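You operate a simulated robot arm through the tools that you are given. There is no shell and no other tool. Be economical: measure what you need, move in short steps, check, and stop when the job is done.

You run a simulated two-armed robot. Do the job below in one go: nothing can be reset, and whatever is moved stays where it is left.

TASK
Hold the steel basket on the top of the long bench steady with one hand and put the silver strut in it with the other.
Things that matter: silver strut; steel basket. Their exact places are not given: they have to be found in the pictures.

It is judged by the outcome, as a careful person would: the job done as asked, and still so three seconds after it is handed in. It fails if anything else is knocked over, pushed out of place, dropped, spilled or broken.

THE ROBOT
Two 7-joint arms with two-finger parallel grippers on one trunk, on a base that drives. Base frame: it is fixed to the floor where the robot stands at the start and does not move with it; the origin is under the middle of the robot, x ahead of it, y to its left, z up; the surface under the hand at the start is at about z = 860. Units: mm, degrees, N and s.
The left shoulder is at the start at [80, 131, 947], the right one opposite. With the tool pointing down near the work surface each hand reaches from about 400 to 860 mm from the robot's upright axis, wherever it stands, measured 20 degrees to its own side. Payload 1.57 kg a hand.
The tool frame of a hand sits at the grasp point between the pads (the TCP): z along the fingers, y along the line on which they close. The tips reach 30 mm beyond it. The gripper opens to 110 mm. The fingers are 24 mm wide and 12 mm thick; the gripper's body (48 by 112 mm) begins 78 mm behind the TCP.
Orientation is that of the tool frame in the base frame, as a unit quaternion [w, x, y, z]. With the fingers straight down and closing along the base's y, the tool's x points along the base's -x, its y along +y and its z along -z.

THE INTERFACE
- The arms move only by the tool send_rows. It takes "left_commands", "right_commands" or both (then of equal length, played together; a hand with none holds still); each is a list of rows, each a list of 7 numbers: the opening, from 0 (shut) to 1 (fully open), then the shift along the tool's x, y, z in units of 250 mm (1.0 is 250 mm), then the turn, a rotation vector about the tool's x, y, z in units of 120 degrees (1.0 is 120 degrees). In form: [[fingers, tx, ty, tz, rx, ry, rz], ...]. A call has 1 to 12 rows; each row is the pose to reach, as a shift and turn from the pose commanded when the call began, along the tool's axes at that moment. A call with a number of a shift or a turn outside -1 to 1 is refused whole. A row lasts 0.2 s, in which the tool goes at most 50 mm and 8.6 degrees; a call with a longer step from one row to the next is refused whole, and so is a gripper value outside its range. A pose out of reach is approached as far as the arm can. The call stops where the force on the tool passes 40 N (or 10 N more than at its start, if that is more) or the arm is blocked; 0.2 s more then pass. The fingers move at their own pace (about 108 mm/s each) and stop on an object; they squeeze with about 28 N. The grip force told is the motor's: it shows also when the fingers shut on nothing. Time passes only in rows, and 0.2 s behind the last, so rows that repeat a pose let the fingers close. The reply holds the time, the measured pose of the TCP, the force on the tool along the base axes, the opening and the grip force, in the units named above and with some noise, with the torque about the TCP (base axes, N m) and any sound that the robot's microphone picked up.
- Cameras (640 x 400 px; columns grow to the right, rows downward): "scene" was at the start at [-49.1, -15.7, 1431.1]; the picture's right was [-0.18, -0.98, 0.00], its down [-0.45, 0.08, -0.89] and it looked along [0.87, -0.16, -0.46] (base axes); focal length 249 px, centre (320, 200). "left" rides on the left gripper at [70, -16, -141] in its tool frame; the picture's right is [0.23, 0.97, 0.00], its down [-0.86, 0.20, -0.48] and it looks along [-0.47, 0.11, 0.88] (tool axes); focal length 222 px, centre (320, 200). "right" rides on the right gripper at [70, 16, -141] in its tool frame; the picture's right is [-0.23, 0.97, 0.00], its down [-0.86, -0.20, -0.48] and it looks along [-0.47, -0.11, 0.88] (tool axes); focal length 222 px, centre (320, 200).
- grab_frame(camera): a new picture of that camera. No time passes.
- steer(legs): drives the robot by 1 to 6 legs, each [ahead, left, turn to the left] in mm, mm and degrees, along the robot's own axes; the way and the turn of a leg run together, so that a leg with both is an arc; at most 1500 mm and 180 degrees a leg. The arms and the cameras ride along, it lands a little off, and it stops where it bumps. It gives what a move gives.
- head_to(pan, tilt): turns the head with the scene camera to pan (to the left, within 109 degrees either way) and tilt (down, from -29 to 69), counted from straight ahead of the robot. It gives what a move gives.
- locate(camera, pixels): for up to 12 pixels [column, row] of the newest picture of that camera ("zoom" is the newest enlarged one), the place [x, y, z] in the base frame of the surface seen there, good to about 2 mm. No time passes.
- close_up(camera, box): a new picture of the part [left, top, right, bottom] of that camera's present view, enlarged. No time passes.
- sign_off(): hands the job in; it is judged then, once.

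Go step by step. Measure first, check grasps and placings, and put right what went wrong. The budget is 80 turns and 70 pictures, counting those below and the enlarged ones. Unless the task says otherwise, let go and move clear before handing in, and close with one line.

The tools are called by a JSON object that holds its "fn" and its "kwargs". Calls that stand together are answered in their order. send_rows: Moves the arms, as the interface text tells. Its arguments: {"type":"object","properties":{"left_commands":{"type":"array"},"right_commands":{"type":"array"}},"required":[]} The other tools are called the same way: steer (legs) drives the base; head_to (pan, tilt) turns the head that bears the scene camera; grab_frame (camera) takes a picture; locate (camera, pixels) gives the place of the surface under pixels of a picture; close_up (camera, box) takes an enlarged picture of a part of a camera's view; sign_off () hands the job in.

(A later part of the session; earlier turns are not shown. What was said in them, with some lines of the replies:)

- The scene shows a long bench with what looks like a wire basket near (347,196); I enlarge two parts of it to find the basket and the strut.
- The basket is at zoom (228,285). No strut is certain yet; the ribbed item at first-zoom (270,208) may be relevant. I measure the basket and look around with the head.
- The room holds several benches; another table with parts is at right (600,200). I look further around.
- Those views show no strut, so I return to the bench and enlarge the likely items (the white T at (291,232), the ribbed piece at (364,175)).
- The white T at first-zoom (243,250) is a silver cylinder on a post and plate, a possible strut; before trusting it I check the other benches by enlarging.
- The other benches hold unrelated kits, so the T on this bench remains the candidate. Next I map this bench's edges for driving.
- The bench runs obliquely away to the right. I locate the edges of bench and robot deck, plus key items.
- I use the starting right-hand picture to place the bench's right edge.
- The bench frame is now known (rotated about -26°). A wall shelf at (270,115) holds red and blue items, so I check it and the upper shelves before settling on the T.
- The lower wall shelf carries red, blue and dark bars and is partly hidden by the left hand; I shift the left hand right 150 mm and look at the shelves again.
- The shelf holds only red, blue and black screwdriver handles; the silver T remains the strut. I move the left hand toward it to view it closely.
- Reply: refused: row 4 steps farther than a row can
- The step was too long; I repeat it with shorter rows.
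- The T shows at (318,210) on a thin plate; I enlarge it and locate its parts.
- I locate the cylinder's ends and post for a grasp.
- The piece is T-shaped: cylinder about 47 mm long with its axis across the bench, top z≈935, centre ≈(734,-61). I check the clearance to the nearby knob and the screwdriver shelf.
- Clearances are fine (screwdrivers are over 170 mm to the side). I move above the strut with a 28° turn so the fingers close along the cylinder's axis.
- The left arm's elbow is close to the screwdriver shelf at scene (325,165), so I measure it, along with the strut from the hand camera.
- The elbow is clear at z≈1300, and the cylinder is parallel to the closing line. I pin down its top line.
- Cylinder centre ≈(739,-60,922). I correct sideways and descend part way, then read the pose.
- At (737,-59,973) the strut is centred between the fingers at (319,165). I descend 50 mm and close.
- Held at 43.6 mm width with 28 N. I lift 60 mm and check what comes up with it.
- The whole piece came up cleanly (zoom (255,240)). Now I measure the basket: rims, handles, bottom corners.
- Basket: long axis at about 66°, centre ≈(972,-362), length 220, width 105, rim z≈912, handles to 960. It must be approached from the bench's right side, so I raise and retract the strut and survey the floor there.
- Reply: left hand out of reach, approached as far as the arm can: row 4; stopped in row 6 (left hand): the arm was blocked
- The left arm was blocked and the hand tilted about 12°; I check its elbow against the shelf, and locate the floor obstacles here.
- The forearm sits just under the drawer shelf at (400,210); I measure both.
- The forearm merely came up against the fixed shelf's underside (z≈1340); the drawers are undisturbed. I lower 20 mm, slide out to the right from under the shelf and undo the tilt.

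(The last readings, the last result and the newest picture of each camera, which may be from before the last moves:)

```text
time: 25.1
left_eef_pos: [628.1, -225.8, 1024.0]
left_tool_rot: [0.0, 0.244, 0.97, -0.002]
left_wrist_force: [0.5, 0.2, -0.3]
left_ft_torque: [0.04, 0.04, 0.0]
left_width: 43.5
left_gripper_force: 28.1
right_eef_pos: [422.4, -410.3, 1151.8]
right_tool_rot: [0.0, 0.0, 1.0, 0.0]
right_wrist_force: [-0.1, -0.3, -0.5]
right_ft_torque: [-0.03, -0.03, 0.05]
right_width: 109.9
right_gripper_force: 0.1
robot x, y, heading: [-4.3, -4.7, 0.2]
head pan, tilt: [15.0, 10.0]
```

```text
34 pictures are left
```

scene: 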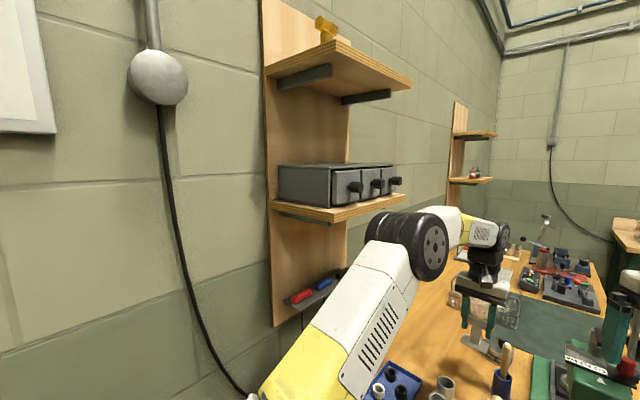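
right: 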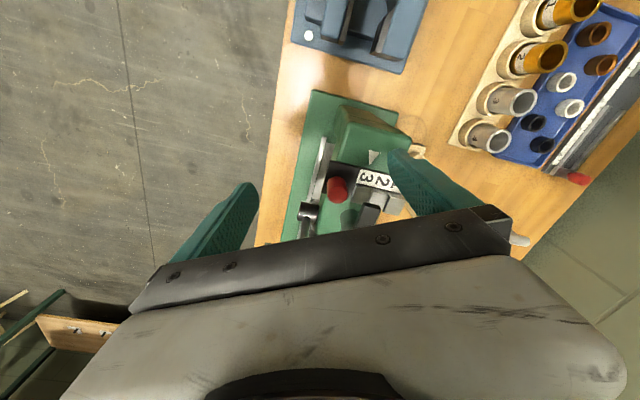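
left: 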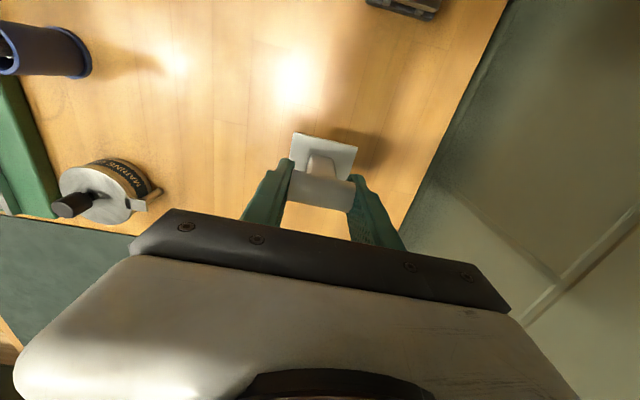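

The arm is free of the shelf. I now rise and retract to about (450,-205,1165).

{"fn": "send_rows", "kwargs": {"left_commands": [[0.2, 0.12, -0.05, -0.1, 0, 0, 0], [0.2, 0.24, -0.1, -0.2, 0, 0, 0], [0.2, 0.36, -0.15, -0.3, 0, 0, 0], [0.2, 0.48, -0.2, -0.4, 0, 0, 0], [0.2, 0.6, -0.24, -0.5, 0, 0, 0], [0.2, 0.67, -0.27, -0.56, 0, 0, 0]]}}

{"fn": "head_to", "kwargs": {"pan": -20, "tilt": 40}}

{"fn": "grab_frame", "kwargs": {"camera": "scene"}}

```text
time: 26.5
left_eef_pos: [454.0, -203.1, 1162.7]
left_tool_rot: [0.0, 0.241, 0.971, -0.002]
left_wrist_force: [0.2, -0.2, -0.4]
left_ft_torque: [0.0, 0.0, 0.0]
left_width: 43.7
left_gripper_force: 28.0
right_eef_pos: [429.2, -405.5, 1151.0]
right_tool_rot: [0.0, -0.004, 1.0, 0.0]
right_wrist_force: [0.3, -0.7, 0.1]
right_ft_torque: [-0.03, 0.01, 0.0]
right_width: 110.0
right_gripper_force: 0.2
robot x, y, heading: [0.8, 1.9, 0.4]
head pan, tilt: [15.0, 10.0]
```

```text
time: 27.5
left_eef_pos: [454.3, -203.3, 1161.4]
left_tool_rot: [-0.001, 0.241, 0.971, -0.002]
left_wrist_force: [-0.3, -0.5, -0.8]
left_ft_torque: [0.03, -0.01, -0.02]
left_width: 43.8
left_gripper_force: 28.2
right_eef_pos: [428.2, -405.5, 1151.4]
right_tool_rot: [0.0, -0.004, 1.0, 0.0]
right_wrist_force: [-0.5, -0.9, -0.1]
right_ft_torque: [0.02, -0.03, 0.01]
right_width: 109.7
right_gripper_force: 0.1
robot x, y, heading: [0.9, 0.4, 0.3]
head pan, tilt: [-20.0, 40.0]
```

```text
33 pictures are left
```

scene: 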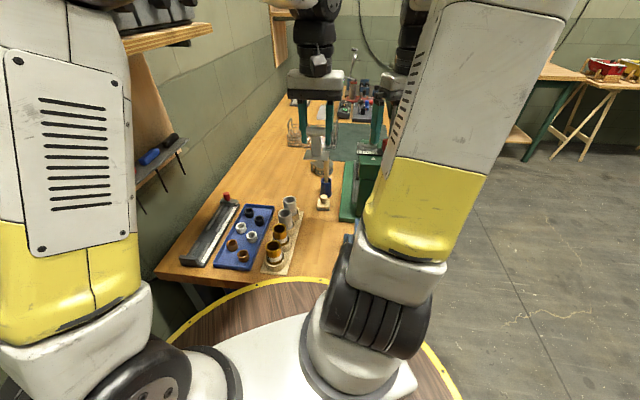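

The route is clear: vise handle ends near (202,-426), other furniture is far off. I drive back, round the corner and along the right side, turning 65° well away from the bench.

{"fn": "steer", "kwargs": {"legs": [[-150, 0, 0], [-306, -670, 0], [571, -266, 0], [0, 0, 65], [0, -500, 0]]}}

{"fn": "head_to", "kwargs": {"pan": 0, "tilt": 35}}

{"fn": "grab_frame", "kwargs": {"camera": "scene"}}

```text
time: 41.0
left_eef_pos: [941.4, -827.4, 1163.7]
left_tool_rot: [0.0, -0.318, 0.948, -0.002]
left_wrist_force: [0.1, 0.4, -1.3]
left_ft_torque: [0.01, 0.03, 0.0]
left_width: 43.6
left_gripper_force: 28.0
right_eef_pos: [1115.3, -935.8, 1151.7]
right_tool_rot: [0.0, -0.54, 0.842, 0.0]
right_wrist_force: [-1.2, -1.1, -0.3]
right_ft_torque: [0.0, -0.03, -0.02]
right_width: 110.1
right_gripper_force: 0.2
robot x, y, heading: [565.2, -1147.4, 65.5]
head pan, tilt: [-20.0, 40.0]
```

```text
time: 41.8
left_eef_pos: [941.4, -826.9, 1162.8]
left_tool_rot: [0.001, -0.317, 0.948, -0.002]
left_wrist_force: [0.0, 0.6, -1.1]
left_ft_torque: [-0.01, 0.01, 0.0]
left_width: 43.5
left_gripper_force: 28.3
right_eef_pos: [1115.3, -934.4, 1151.2]
right_tool_rot: [0.0, -0.54, 0.841, 0.0]
right_wrist_force: [-0.3, 0.0, 0.5]
right_ft_torque: [0.01, -0.02, 0.01]
right_width: 110.3
right_gripper_force: 0.1
robot x, y, heading: [566.0, -1152.6, 65.4]
head pan, tilt: [0.0, 35.0]
```

```text
32 pictures are left
```

scene: 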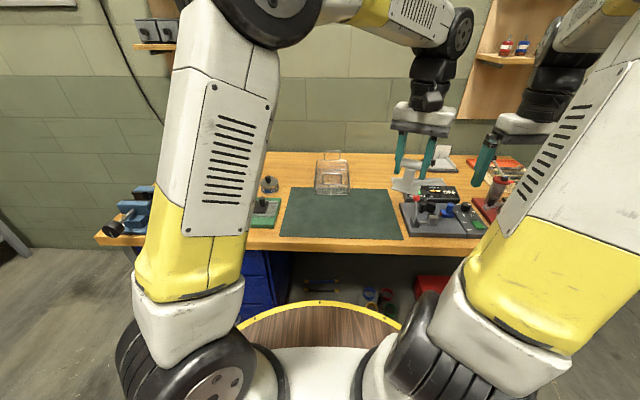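

The robot is at (566,-1153), heading 65°, facing the basket at (332,175) across the bench. I locate the bench edge and nearby obstacles before going nearer.

{"fn": "locate", "kwargs": {"camera": "scene", "pixels": [[320, 250], [440, 258], [265, 245], [320, 302], [318, 192], [349, 194], [317, 160], [348, 158], [332, 152], [322, 290], [446, 190], [270, 178]]}}

{"fn": "close_up", "kwargs": {"camera": "scene", "box": [360, 90, 520, 250]}}

```text
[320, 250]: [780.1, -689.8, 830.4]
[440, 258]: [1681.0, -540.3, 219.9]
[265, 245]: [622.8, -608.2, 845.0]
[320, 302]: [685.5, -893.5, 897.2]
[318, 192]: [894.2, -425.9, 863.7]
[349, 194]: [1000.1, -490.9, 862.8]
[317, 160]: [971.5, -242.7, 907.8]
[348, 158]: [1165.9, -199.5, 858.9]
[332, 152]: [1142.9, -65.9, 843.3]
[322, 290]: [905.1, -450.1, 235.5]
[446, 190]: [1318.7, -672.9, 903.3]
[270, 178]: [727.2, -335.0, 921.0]
```

```text
2.50 times, centred on (440, 170) of scene
```

zoom: 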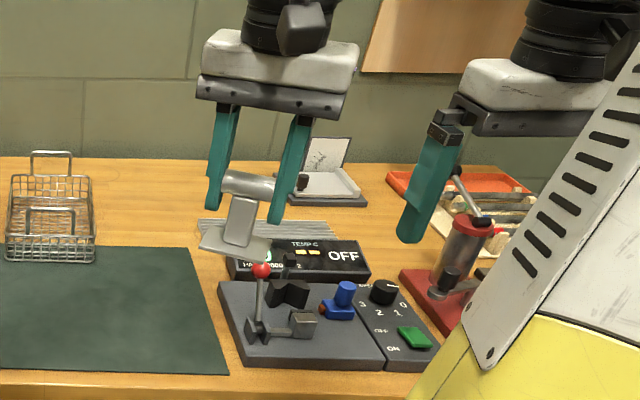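

The bench edge is 510 mm ahead of the robot axis, the deck front 287, so about 190 mm forward is free. I check the lever device near the right hand first.

{"fn": "locate", "kwargs": {"camera": "zoom", "pixels": [[470, 195], [484, 222], [465, 240], [440, 290], [262, 270], [345, 285], [240, 225], [232, 255], [250, 185], [420, 225]]}}

{"fn": "grab_frame", "kwargs": {"camera": "left"}}

```text
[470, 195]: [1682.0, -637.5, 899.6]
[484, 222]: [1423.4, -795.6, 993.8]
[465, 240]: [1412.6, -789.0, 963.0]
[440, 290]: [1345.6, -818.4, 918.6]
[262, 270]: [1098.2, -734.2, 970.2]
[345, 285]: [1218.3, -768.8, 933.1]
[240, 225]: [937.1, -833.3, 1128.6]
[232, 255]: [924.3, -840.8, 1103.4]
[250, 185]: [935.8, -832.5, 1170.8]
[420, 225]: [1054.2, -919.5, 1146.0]
```

```text
30 pictures are left
```

left: 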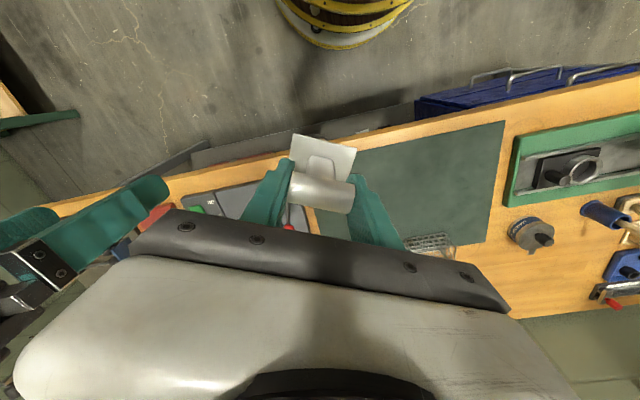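

The strut sits unchanged in the grip, and the lever device stays about 200 mm clear. I drive 185 mm ahead.

{"fn": "steer", "kwargs": {"legs": [[185, 0, 0]]}}

{"fn": "head_to", "kwargs": {"pan": 0, "tilt": 40}}

{"fn": "grab_frame", "kwargs": {"camera": "scene"}}

```text
time: 43.3
left_eef_pos: [1020.4, -654.3, 1162.7]
left_tool_rot: [0.0, -0.318, 0.948, -0.002]
left_wrist_force: [-0.1, -0.1, -1.5]
left_ft_torque: [0.02, 0.02, -0.02]
left_width: 43.6
left_gripper_force: 28.0
right_eef_pos: [1195.0, -762.9, 1151.2]
right_tool_rot: [0.0, -0.54, 0.842, 0.001]
right_wrist_force: [0.6, -0.5, 0.0]
right_ft_torque: [0.03, 0.0, 0.04]
right_width: 109.9
right_gripper_force: 0.0
robot x, y, heading: [646.0, -980.3, 65.0]
head pan, tilt: [0.0, 35.0]
```

```text
time: 44.0
left_eef_pos: [1020.6, -654.5, 1163.5]
left_tool_rot: [0.001, -0.318, 0.948, -0.001]
left_wrist_force: [-0.6, -1.3, -0.6]
left_ft_torque: [0.0, -0.02, 0.0]
left_width: 43.5
left_gripper_force: 27.6
right_eef_pos: [1193.3, -763.4, 1150.5]
right_tool_rot: [0.0, -0.54, 0.842, 0.0]
right_wrist_force: [1.0, 0.6, -0.9]
right_ft_torque: [0.02, 0.01, 0.0]
right_width: 110.1
right_gripper_force: 0.2
robot x, y, heading: [648.7, -976.4, 65.0]
head pan, tilt: [0.0, 40.0]
```

```text
29 pictures are left
```

scene: 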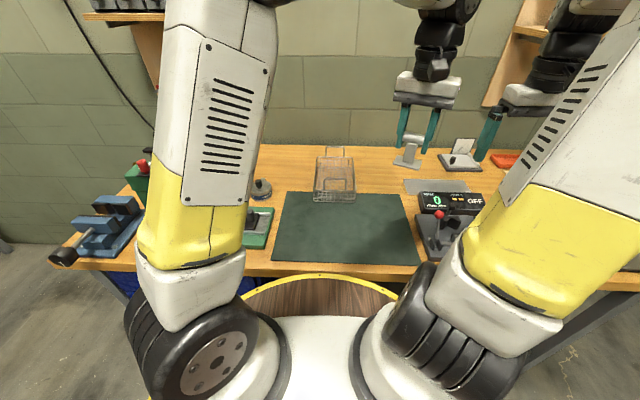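

The robot now stands at (647,-978). I enlarge the basket to measure it accurately.

{"fn": "close_up", "kwargs": {"camera": "scene", "box": [296, 140, 376, 210]}}

```text
5.71 times, centred on (336, 175) of scene
```

zoom: 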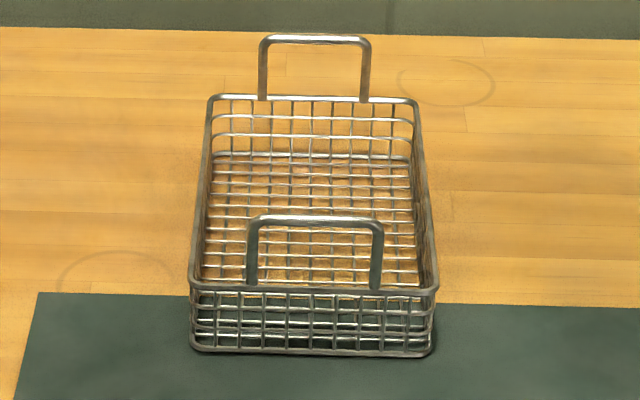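

{"fn": "locate", "kwargs": {"camera": "zoom", "pixels": [[193, 286], [436, 291], [211, 98], [415, 102], [252, 222], [380, 224], [265, 40], [367, 42], [313, 287], [428, 200], [200, 345], [430, 350]]}}

```text
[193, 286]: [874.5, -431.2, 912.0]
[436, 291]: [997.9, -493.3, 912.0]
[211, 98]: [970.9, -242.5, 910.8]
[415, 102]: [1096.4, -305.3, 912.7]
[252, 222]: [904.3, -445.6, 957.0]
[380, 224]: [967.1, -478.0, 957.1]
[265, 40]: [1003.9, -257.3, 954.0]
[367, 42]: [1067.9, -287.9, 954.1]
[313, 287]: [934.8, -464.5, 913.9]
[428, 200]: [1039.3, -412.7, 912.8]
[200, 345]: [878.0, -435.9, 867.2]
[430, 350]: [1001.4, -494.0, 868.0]
```

Basket rim: corners (875,-431), (998,-493), (971,-243), (1096,-305), rim z 912, floor ≈866. Plan: right hand pinches the right wall near (1013,-465), left hand sets the strut down near (986,-333). Left goes first, halfway with half of the turn.

{"fn": "send_rows", "kwargs": {"left_commands": [[0.2, -0.066, 0.11, 0.03, 0, 0, 0.054], [0.2, -0.132, 0.22, 0.06, 0, 0, 0.107], [0.2, -0.198, 0.33, 0.1, 0, 0, 0.161], [0.2, -0.264, 0.44, 0.14, 0, 0, 0.214], [0.2, -0.33, 0.55, 0.18, 0, 0, 0.268], [0.2, -0.33, 0.55, 0.18, 0, 0, 0.268]]}}

```text
time: 45.4
left_eef_pos: [1001.7, -496.2, 1118.3]
left_tool_rot: [0.001, -0.041, 0.999, -0.002]
left_wrist_force: [0.0, 0.1, -1.0]
left_ft_torque: [-0.01, -0.02, -0.02]
left_width: 43.7
left_gripper_force: 27.9
right_eef_pos: [1194.6, -762.8, 1151.0]
right_tool_rot: [0.0, -0.54, 0.842, -0.001]
right_wrist_force: [-0.9, 0.3, -0.8]
right_ft_torque: [0.0, 0.01, 0.02]
right_width: 110.1
right_gripper_force: 0.0
robot x, y, heading: [647.2, -980.3, 65.4]
head pan, tilt: [0.0, 40.0]
```

Halfway went well. I complete the move to above the basket's far part, with the rest of the turn.

{"fn": "send_rows", "kwargs": {"left_commands": [[0.2, 0.002, 0.13, 0.06, 0, 0, 0.054], [0.2, 0.004, 0.26, 0.12, 0, 0, 0.107], [0.2, 0.006, 0.39, 0.18, 0, 0, 0.161], [0.2, 0.008, 0.52, 0.23, 0, 0, 0.214], [0.2, 0.01, 0.655, 0.272, 0, 0, 0.266], [0.2, 0.01, 0.655, 0.272, 0, 0, 0.266]]}}

{"fn": "grab_frame", "kwargs": {"camera": "scene"}}

```text
time: 46.8
left_eef_pos: [985.3, -331.6, 1047.7]
left_tool_rot: [0.001, 0.234, 0.972, -0.001]
left_wrist_force: [1.3, 0.2, -0.9]
left_ft_torque: [0.0, -0.02, -0.01]
left_width: 43.4
left_gripper_force: 28.2
right_eef_pos: [1194.4, -761.7, 1151.4]
right_tool_rot: [0.0, -0.54, 0.842, 0.0]
right_wrist_force: [0.4, -0.5, -0.7]
right_ft_torque: [-0.01, -0.02, 0.01]
right_width: 109.8
right_gripper_force: 0.0
robot x, y, heading: [642.9, -978.5, 65.2]
head pan, tilt: [0.0, 40.0]
```

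```text
27 pictures are left
```

scene: 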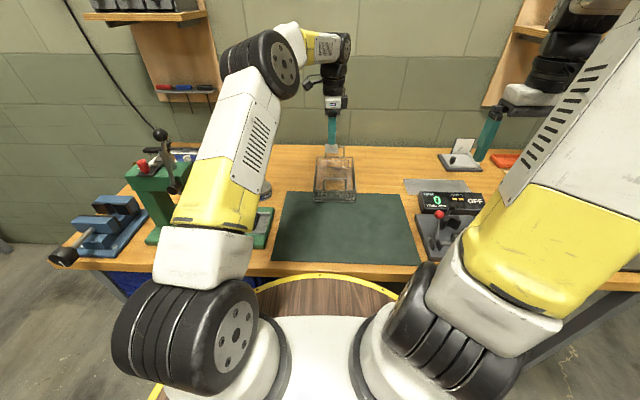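

The strut hangs above the basket's far part. Now the right hand moves halfway to the basket's near right wall.

{"fn": "send_rows", "kwargs": {"right_commands": [[0.8, -0.084, 0.124, 0.04, 0, 0, 0.003], [0.8, -0.168, 0.248, 0.08, 0, 0, 0.007], [0.75, -0.252, 0.372, 0.14, 0, 0, 0.01], [0.7, -0.336, 0.496, 0.2, 0, 0, 0.013], [0.7, -0.42, 0.62, 0.26, 0, 0, 0.017], [0.7, -0.42, 0.62, 0.26, 0, 0, 0.017]]}}

```text
time: 48.2
left_eef_pos: [984.5, -332.4, 1047.8]
left_tool_rot: [0.001, 0.233, 0.972, -0.001]
left_wrist_force: [0.8, 0.9, -1.2]
left_ft_torque: [-0.01, 0.04, 0.01]
left_width: 43.6
left_gripper_force: 28.3
right_eef_pos: [1098.4, -602.8, 1085.6]
right_tool_rot: [0.0, -0.524, 0.852, 0.0]
right_wrist_force: [0.1, 0.0, -0.2]
right_ft_torque: [0.0, -0.01, 0.02]
right_width: 77.0
right_gripper_force: 0.1
robot x, y, heading: [645.4, -977.1, 65.3]
head pan, tilt: [0.0, 40.0]
```

Right hand is at (1098,-603). I bring it over the wall at (1013,-465), tips still above the handles, and look.

{"fn": "send_rows", "kwargs": {"right_commands": [[0.7, -0.07, 0.11, 0.06, 0, 0, 0], [0.7, -0.14, 0.22, 0.12, 0, 0, 0], [0.7, -0.21, 0.33, 0.18, 0, 0, 0], [0.7, -0.27, 0.44, 0.26, 0, 0, 0], [0.7, -0.338, 0.554, 0.342, 0, 0, 0], [0.7, -0.338, 0.554, 0.342, 0, 0, 0]]}}

{"fn": "grab_frame", "kwargs": {"camera": "right"}}

{"fn": "close_up", "kwargs": {"camera": "scene", "box": [280, 90, 400, 220]}}

```text
time: 49.6
left_eef_pos: [985.6, -331.7, 1048.0]
left_tool_rot: [0.001, 0.234, 0.972, -0.001]
left_wrist_force: [1.2, -0.2, -0.7]
left_ft_torque: [0.01, 0.02, 0.04]
left_width: 43.6
left_gripper_force: 28.1
right_eef_pos: [1011.0, -466.3, 1003.2]
right_tool_rot: [-0.001, -0.525, 0.851, 0.0]
right_wrist_force: [0.5, -0.1, -0.2]
right_ft_torque: [-0.02, -0.02, -0.02]
right_width: 77.0
right_gripper_force: 0.0
robot x, y, heading: [645.3, -979.4, 65.5]
head pan, tilt: [0.0, 40.0]
```

```text
26 pictures are left
```

right: 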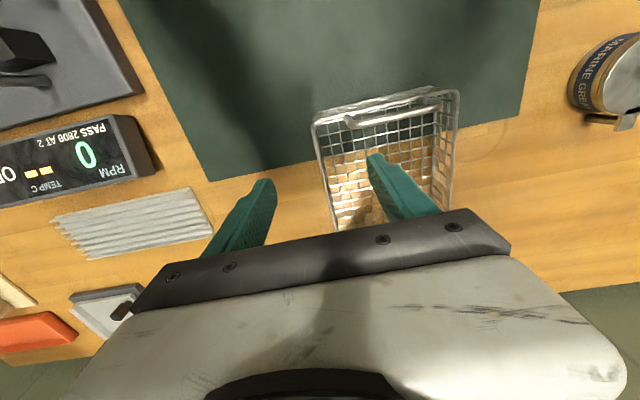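

```text
3.08 times, centred on (340, 155) of scene
```

zoom: 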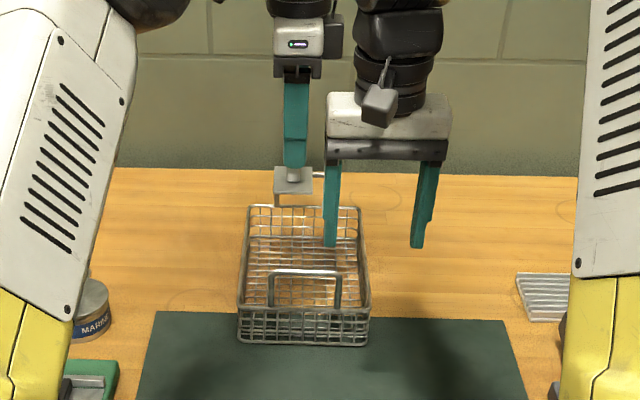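

The wall lies between the right fingers (pixels (320,120)–(335,230)); the inner finger will pass clear of the near handle. I descend 95 mm.

{"fn": "send_rows", "kwargs": {"right_commands": [[0.7, -0.002, 0, 0.1, 0, 0, 0], [0.7, -0.004, 0, 0.2, 0, 0, 0], [0.7, -0.004, 0, 0.3, 0, 0, 0], [0.7, -0.004, 0, 0.372, 0, 0, 0], [0.7, -0.004, 0, 0.372, 0, 0, 0]]}}

{"fn": "grab_frame", "kwargs": {"camera": "right"}}

```text
time: 50.8
left_eef_pos: [986.6, -333.5, 1048.2]
left_tool_rot: [0.001, 0.234, 0.972, -0.001]
left_wrist_force: [-0.1, 0.4, -1.1]
left_ft_torque: [-0.01, 0.0, 0.01]
left_width: 43.4
left_gripper_force: 28.0
right_eef_pos: [1012.3, -465.2, 907.3]
right_tool_rot: [0.001, -0.525, 0.851, 0.0]
right_wrist_force: [0.5, -0.7, -0.1]
right_ft_torque: [0.01, -0.01, 0.01]
right_width: 77.0
right_gripper_force: 0.1
robot x, y, heading: [645.8, -980.5, 65.3]
head pan, tilt: [0.0, 40.0]
```

```text
24 pictures are left
```

right: 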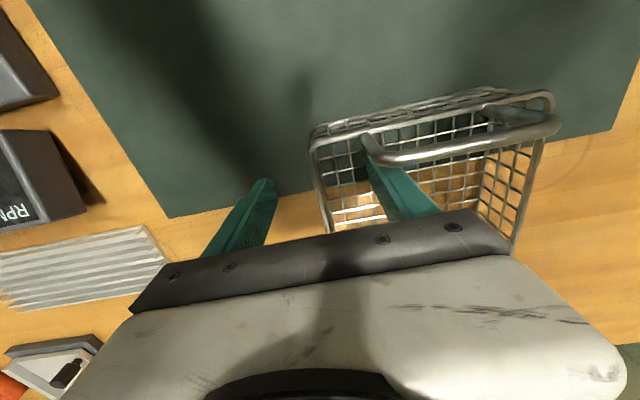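

The wall is centred between the fingers at (318,180). I close the right hand on it.

{"fn": "send_rows", "kwargs": {"right_commands": [[0.4, 0, 0, 0, 0, 0, 0], [0.2, 0, 0, 0, 0, 0, 0], [0.1, 0, 0, 0, 0, 0, 0], [0, 0, 0, 0, 0, 0, 0], [0, 0, 0, 0, 0, 0, 0], [0, 0, 0, 0, 0, 0, 0]]}}

{"fn": "grab_frame", "kwargs": {"camera": "right"}}

{"fn": "grab_frame", "kwargs": {"camera": "left"}}

```text
time: 52.2
left_eef_pos: [986.6, -331.8, 1048.5]
left_tool_rot: [0.002, 0.234, 0.972, -0.002]
left_wrist_force: [0.8, 0.7, -1.4]
left_ft_torque: [-0.01, -0.01, 0.02]
left_width: 43.4
left_gripper_force: 27.5
right_eef_pos: [1013.1, -465.1, 908.6]
right_tool_rot: [0.0, -0.525, 0.851, 0.001]
right_wrist_force: [2.8, 0.8, 0.4]
right_ft_torque: [-0.03, 0.04, -0.25]
right_width: 2.7
right_gripper_force: 23.5
robot x, y, heading: [643.9, -979.7, 65.3]
head pan, tilt: [0.0, 40.0]
```

```text
23 pictures are left
```

right: 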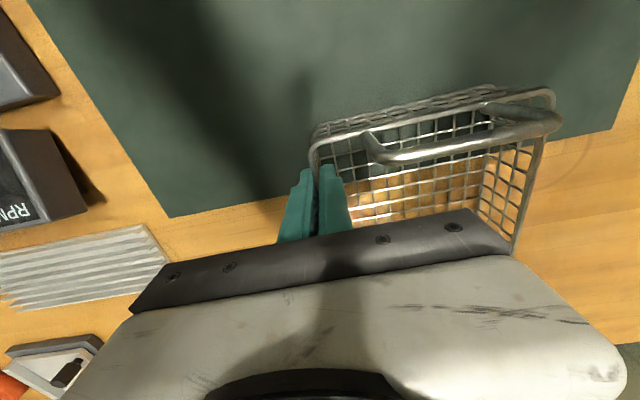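

```text
22 pictures are left
```

left: 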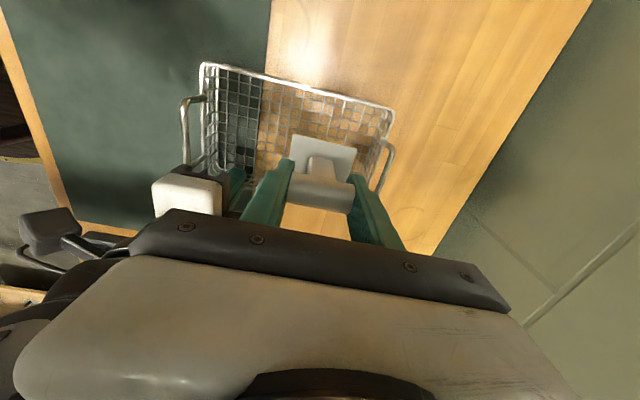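

The right hand holds the wall firmly (2.7 mm). The left hand is over the interior; I measure the basket floor before lowering.

{"fn": "locate", "kwargs": {"camera": "left", "pixels": [[290, 120], [317, 125], [275, 140], [365, 150], [350, 120], [207, 66], [392, 110], [240, 120], [325, 150]]}}

{"fn": "send_rows", "kwargs": {"left_commands": [[0.2, 0, 0, 0.1, 0, 0, 0], [0.2, 0, 0, 0.2, 0, 0, 0], [0.2, 0, 0, 0.28, 0, 0, 0], [0.2, 0, 0, 0.28, 0, 0, 0]]}}

{"fn": "grab_frame", "kwargs": {"camera": "left"}}

{"fn": "close_up", "kwargs": {"camera": "scene", "box": [280, 90, 400, 220]}}

```text
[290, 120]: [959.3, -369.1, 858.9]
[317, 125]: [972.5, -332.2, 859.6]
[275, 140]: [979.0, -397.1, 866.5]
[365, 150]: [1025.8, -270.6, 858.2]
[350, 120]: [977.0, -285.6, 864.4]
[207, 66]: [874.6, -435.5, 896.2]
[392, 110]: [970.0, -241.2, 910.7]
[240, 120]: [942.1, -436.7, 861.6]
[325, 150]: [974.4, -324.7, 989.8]
```

```text
time: 53.2
left_eef_pos: [987.2, -333.5, 977.8]
left_tool_rot: [0.001, 0.234, 0.972, -0.002]
left_wrist_force: [0.0, -0.2, -1.8]
left_ft_torque: [0.0, -0.02, 0.0]
left_width: 43.6
left_gripper_force: 28.3
right_eef_pos: [1012.6, -465.9, 908.2]
right_tool_rot: [0.0, -0.525, 0.851, -0.001]
right_wrist_force: [1.5, -0.5, 1.6]
right_ft_torque: [0.06, 0.0, -0.17]
right_width: 2.9
right_gripper_force: 24.1
robot x, y, heading: [644.9, -978.9, 65.2]
head pan, tilt: [0.0, 40.0]
```

```text
21 pictures are left
```

left: 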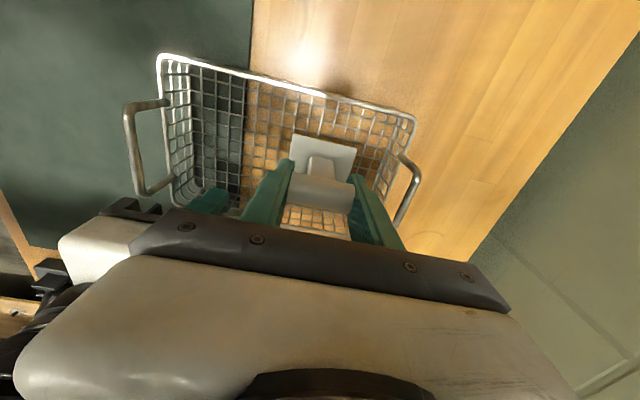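

```text
3.08 times, centred on (340, 155) of scene
```

zoom: 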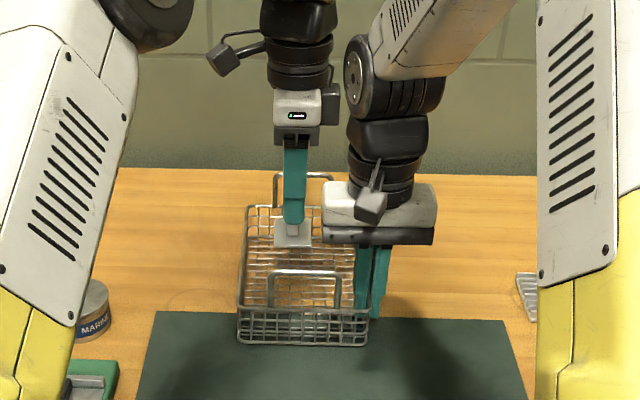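

The strut is centred over the inside and clear of the handle. I lower to near the floor.

{"fn": "send_rows", "kwargs": {"left_commands": [[0.2, 0, 0, 0.06, 0, 0, 0], [0.2, 0, 0, 0.12, 0, 0, 0], [0.2, 0, 0, 0.17, 0, 0, 0], [0.2, 0, 0, 0.18, 0, 0, 0], [0.2, 0, 0, 0.186, 0, 0, 0]]}}

{"fn": "grab_frame", "kwargs": {"camera": "left"}}

```text
time: 54.4
left_eef_pos: [987.4, -333.8, 933.1]
left_tool_rot: [0.001, 0.233, 0.972, -0.002]
left_wrist_force: [0.0, 0.1, -0.3]
left_ft_torque: [0.04, -0.01, 0.01]
left_width: 43.6
left_gripper_force: 28.7
right_eef_pos: [1012.9, -465.7, 908.4]
right_tool_rot: [0.0, -0.524, 0.852, 0.001]
right_wrist_force: [2.5, -0.9, 2.7]
right_ft_torque: [-0.02, 0.04, -0.14]
right_width: 3.0
right_gripper_force: 25.0
robot x, y, heading: [646.1, -976.1, 65.1]
head pan, tilt: [0.0, 40.0]
```

```text
19 pictures are left
```

left: 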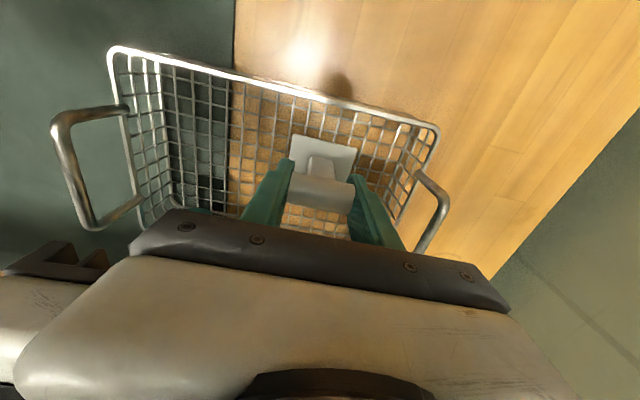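

Slight force only, so it is nearly touching. I lower by 1.5 mm steps to feel the floor.

{"fn": "send_rows", "kwargs": {"left_commands": [[0.2, 0, 0, 0.006, 0, 0, 0], [0.2, 0, 0, 0.012, 0, 0, 0], [0.2, 0, 0, 0.018, 0, 0, 0], [0.2, 0, 0, 0.018, 0, 0, 0]]}}

```text
time: 55.4
left_eef_pos: [987.3, -333.5, 928.1]
left_tool_rot: [0.002, 0.233, 0.972, 0.0]
left_wrist_force: [-1.2, -0.5, 4.8]
left_ft_torque: [-0.15, 0.24, 0.01]
left_width: 43.7
left_gripper_force: 28.1
right_eef_pos: [1012.9, -465.0, 908.4]
right_tool_rot: [0.0, -0.525, 0.851, 0.0]
right_wrist_force: [3.3, 1.5, 0.4]
right_ft_torque: [-0.3, 0.12, -0.19]
right_width: 2.7
right_gripper_force: 23.9
robot x, y, heading: [645.2, -983.4, 65.6]
head pan, tilt: [0.0, 40.0]
```

Contact shows (4.8 N up at z 928). I open the left hand just enough and look.

{"fn": "send_rows", "kwargs": {"left_commands": [[0.43, 0, 0, 0, 0, 0, 0], [0.5, 0, 0, 0, 0, 0, 0], [0.52, 0, 0, 0, 0, 0, 0], [0.52, 0, 0, 0, 0, 0, 0]]}}

{"fn": "grab_frame", "kwargs": {"camera": "left"}}

```text
time: 56.4
left_eef_pos: [988.3, -332.1, 927.2]
left_tool_rot: [0.001, 0.233, 0.973, -0.001]
left_wrist_force: [-0.3, -0.1, 0.4]
left_ft_torque: [-0.01, -0.03, -0.01]
left_width: 56.9
left_gripper_force: 0.1
right_eef_pos: [1013.3, -464.2, 908.8]
right_tool_rot: [0.0, -0.524, 0.851, 0.0]
right_wrist_force: [1.8, -0.7, 2.8]
right_ft_torque: [0.07, 0.0, -0.14]
right_width: 2.9
right_gripper_force: 23.8
robot x, y, heading: [641.0, -982.1, 65.3]
head pan, tilt: [0.0, 40.0]
```

```text
18 pictures are left
```

left: 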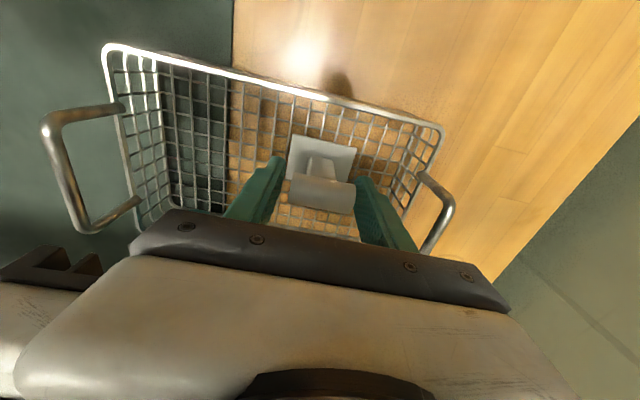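

The strut stands free at (320,180). I raise the left hand straight up 120 mm.

{"fn": "send_rows", "kwargs": {"left_commands": [[0.52, 0, 0, -0.08, 0, 0, 0], [0.52, 0, 0, -0.18, 0, 0, 0], [0.52, 0, 0, -0.3, 0, 0, 0], [0.52, 0, 0, -0.4, 0, 0, 0], [0.52, 0, 0, -0.48, 0, 0, 0], [0.52, 0, 0, -0.48, 0, 0, 0]]}}

{"fn": "grab_frame", "kwargs": {"camera": "left"}}

```text
time: 57.8
left_eef_pos: [986.2, -332.4, 1047.8]
left_tool_rot: [0.002, 0.233, 0.972, -0.001]
left_wrist_force: [-0.7, -0.7, 0.6]
left_ft_torque: [-0.02, -0.01, 0.01]
left_width: 57.3
left_gripper_force: 0.0
right_eef_pos: [1012.7, -465.0, 907.6]
right_tool_rot: [0.0, -0.525, 0.851, 0.0]
right_wrist_force: [0.5, -0.1, 1.1]
right_ft_torque: [0.05, 0.06, -0.12]
right_width: 2.6
right_gripper_force: 23.8
robot x, y, heading: [644.3, -978.5, 65.2]
head pan, tilt: [0.0, 40.0]
```

```text
17 pictures are left
```

left: 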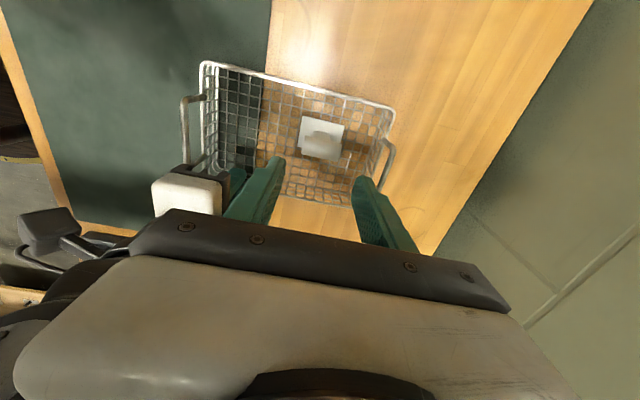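

The strut stands in the basket at (322,135). I open the right hand and rise, leaving the wall.

{"fn": "send_rows", "kwargs": {"right_commands": [[0.2, 0, 0, 0, 0, 0, 0], [0.4, 0, 0, 0, 0, 0, 0], [0.5, 0, 0, 0, 0, 0, 0], [0.5, 0, 0, 0, 0, 0, 0]]}}

{"fn": "send_rows", "kwargs": {"right_commands": [[0.5, 0, 0, -0.06, 0, 0, 0], [0.5, 0, 0, -0.15, 0, 0, 0], [0.5, 0, 0, -0.25, 0, 0, 0], [0.5, 0, 0, -0.36, 0, 0, 0], [0.5, 0, 0, -0.44, 0, 0, 0], [0.5, 0, 0, -0.44, 0, 0, 0]]}}

{"fn": "close_up", "kwargs": {"camera": "scene", "box": [260, 90, 420, 220]}}

```text
time: 58.8
left_eef_pos: [985.4, -333.0, 1047.4]
left_tool_rot: [0.002, 0.232, 0.973, -0.001]
left_wrist_force: [0.1, 0.3, 0.1]
left_ft_torque: [0.03, -0.01, 0.0]
left_width: 57.3
left_gripper_force: 0.1
right_eef_pos: [1012.6, -464.2, 907.2]
right_tool_rot: [0.0, -0.525, 0.851, 0.0]
right_wrist_force: [-0.5, 0.4, 0.5]
right_ft_torque: [0.01, 0.0, -0.04]
right_width: 55.0
right_gripper_force: 0.1
robot x, y, heading: [645.9, -979.9, 65.3]
head pan, tilt: [0.0, 40.0]
```

```text
time: 60.2
left_eef_pos: [986.9, -332.4, 1047.0]
left_tool_rot: [0.0, 0.233, 0.972, -0.001]
left_wrist_force: [0.5, -0.4, 0.2]
left_ft_torque: [-0.01, 0.06, 0.0]
left_width: 57.0
left_gripper_force: 0.0
right_eef_pos: [1011.7, -464.6, 1017.4]
right_tool_rot: [0.0, -0.526, 0.851, -0.001]
right_wrist_force: [-0.4, 0.1, -1.3]
right_ft_torque: [0.02, -0.01, -0.04]
right_width: 55.0
right_gripper_force: 0.0
robot x, y, heading: [643.8, -977.9, 65.3]
head pan, tilt: [0.0, 40.0]
```

```text
3.08 times, centred on (340, 155) of scene
```

zoom: 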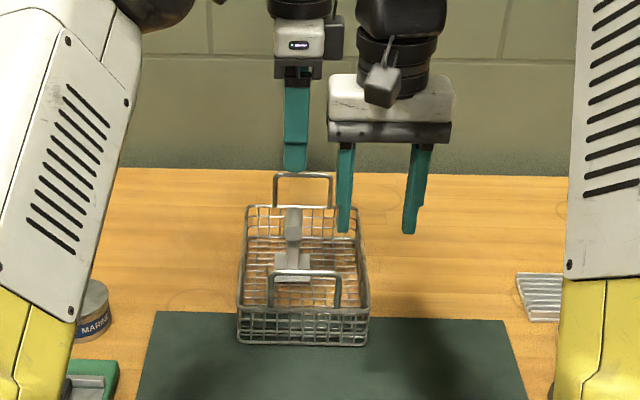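

The basket is where it was and the strut stands inside it at (293,255), with both hands open and clear. I hand in.

{"fn": "sign_off", "kwargs": {}}

```text
The job is handed in.
```

I put the silver strut in the steel basket with the left hand while the right hand held the basket's wall steady. The strut is standing upright inside, both hands are open and clear, and nothing was knocked over or moved, though the left forearm once came up against the underside of the fixed wall shelf.
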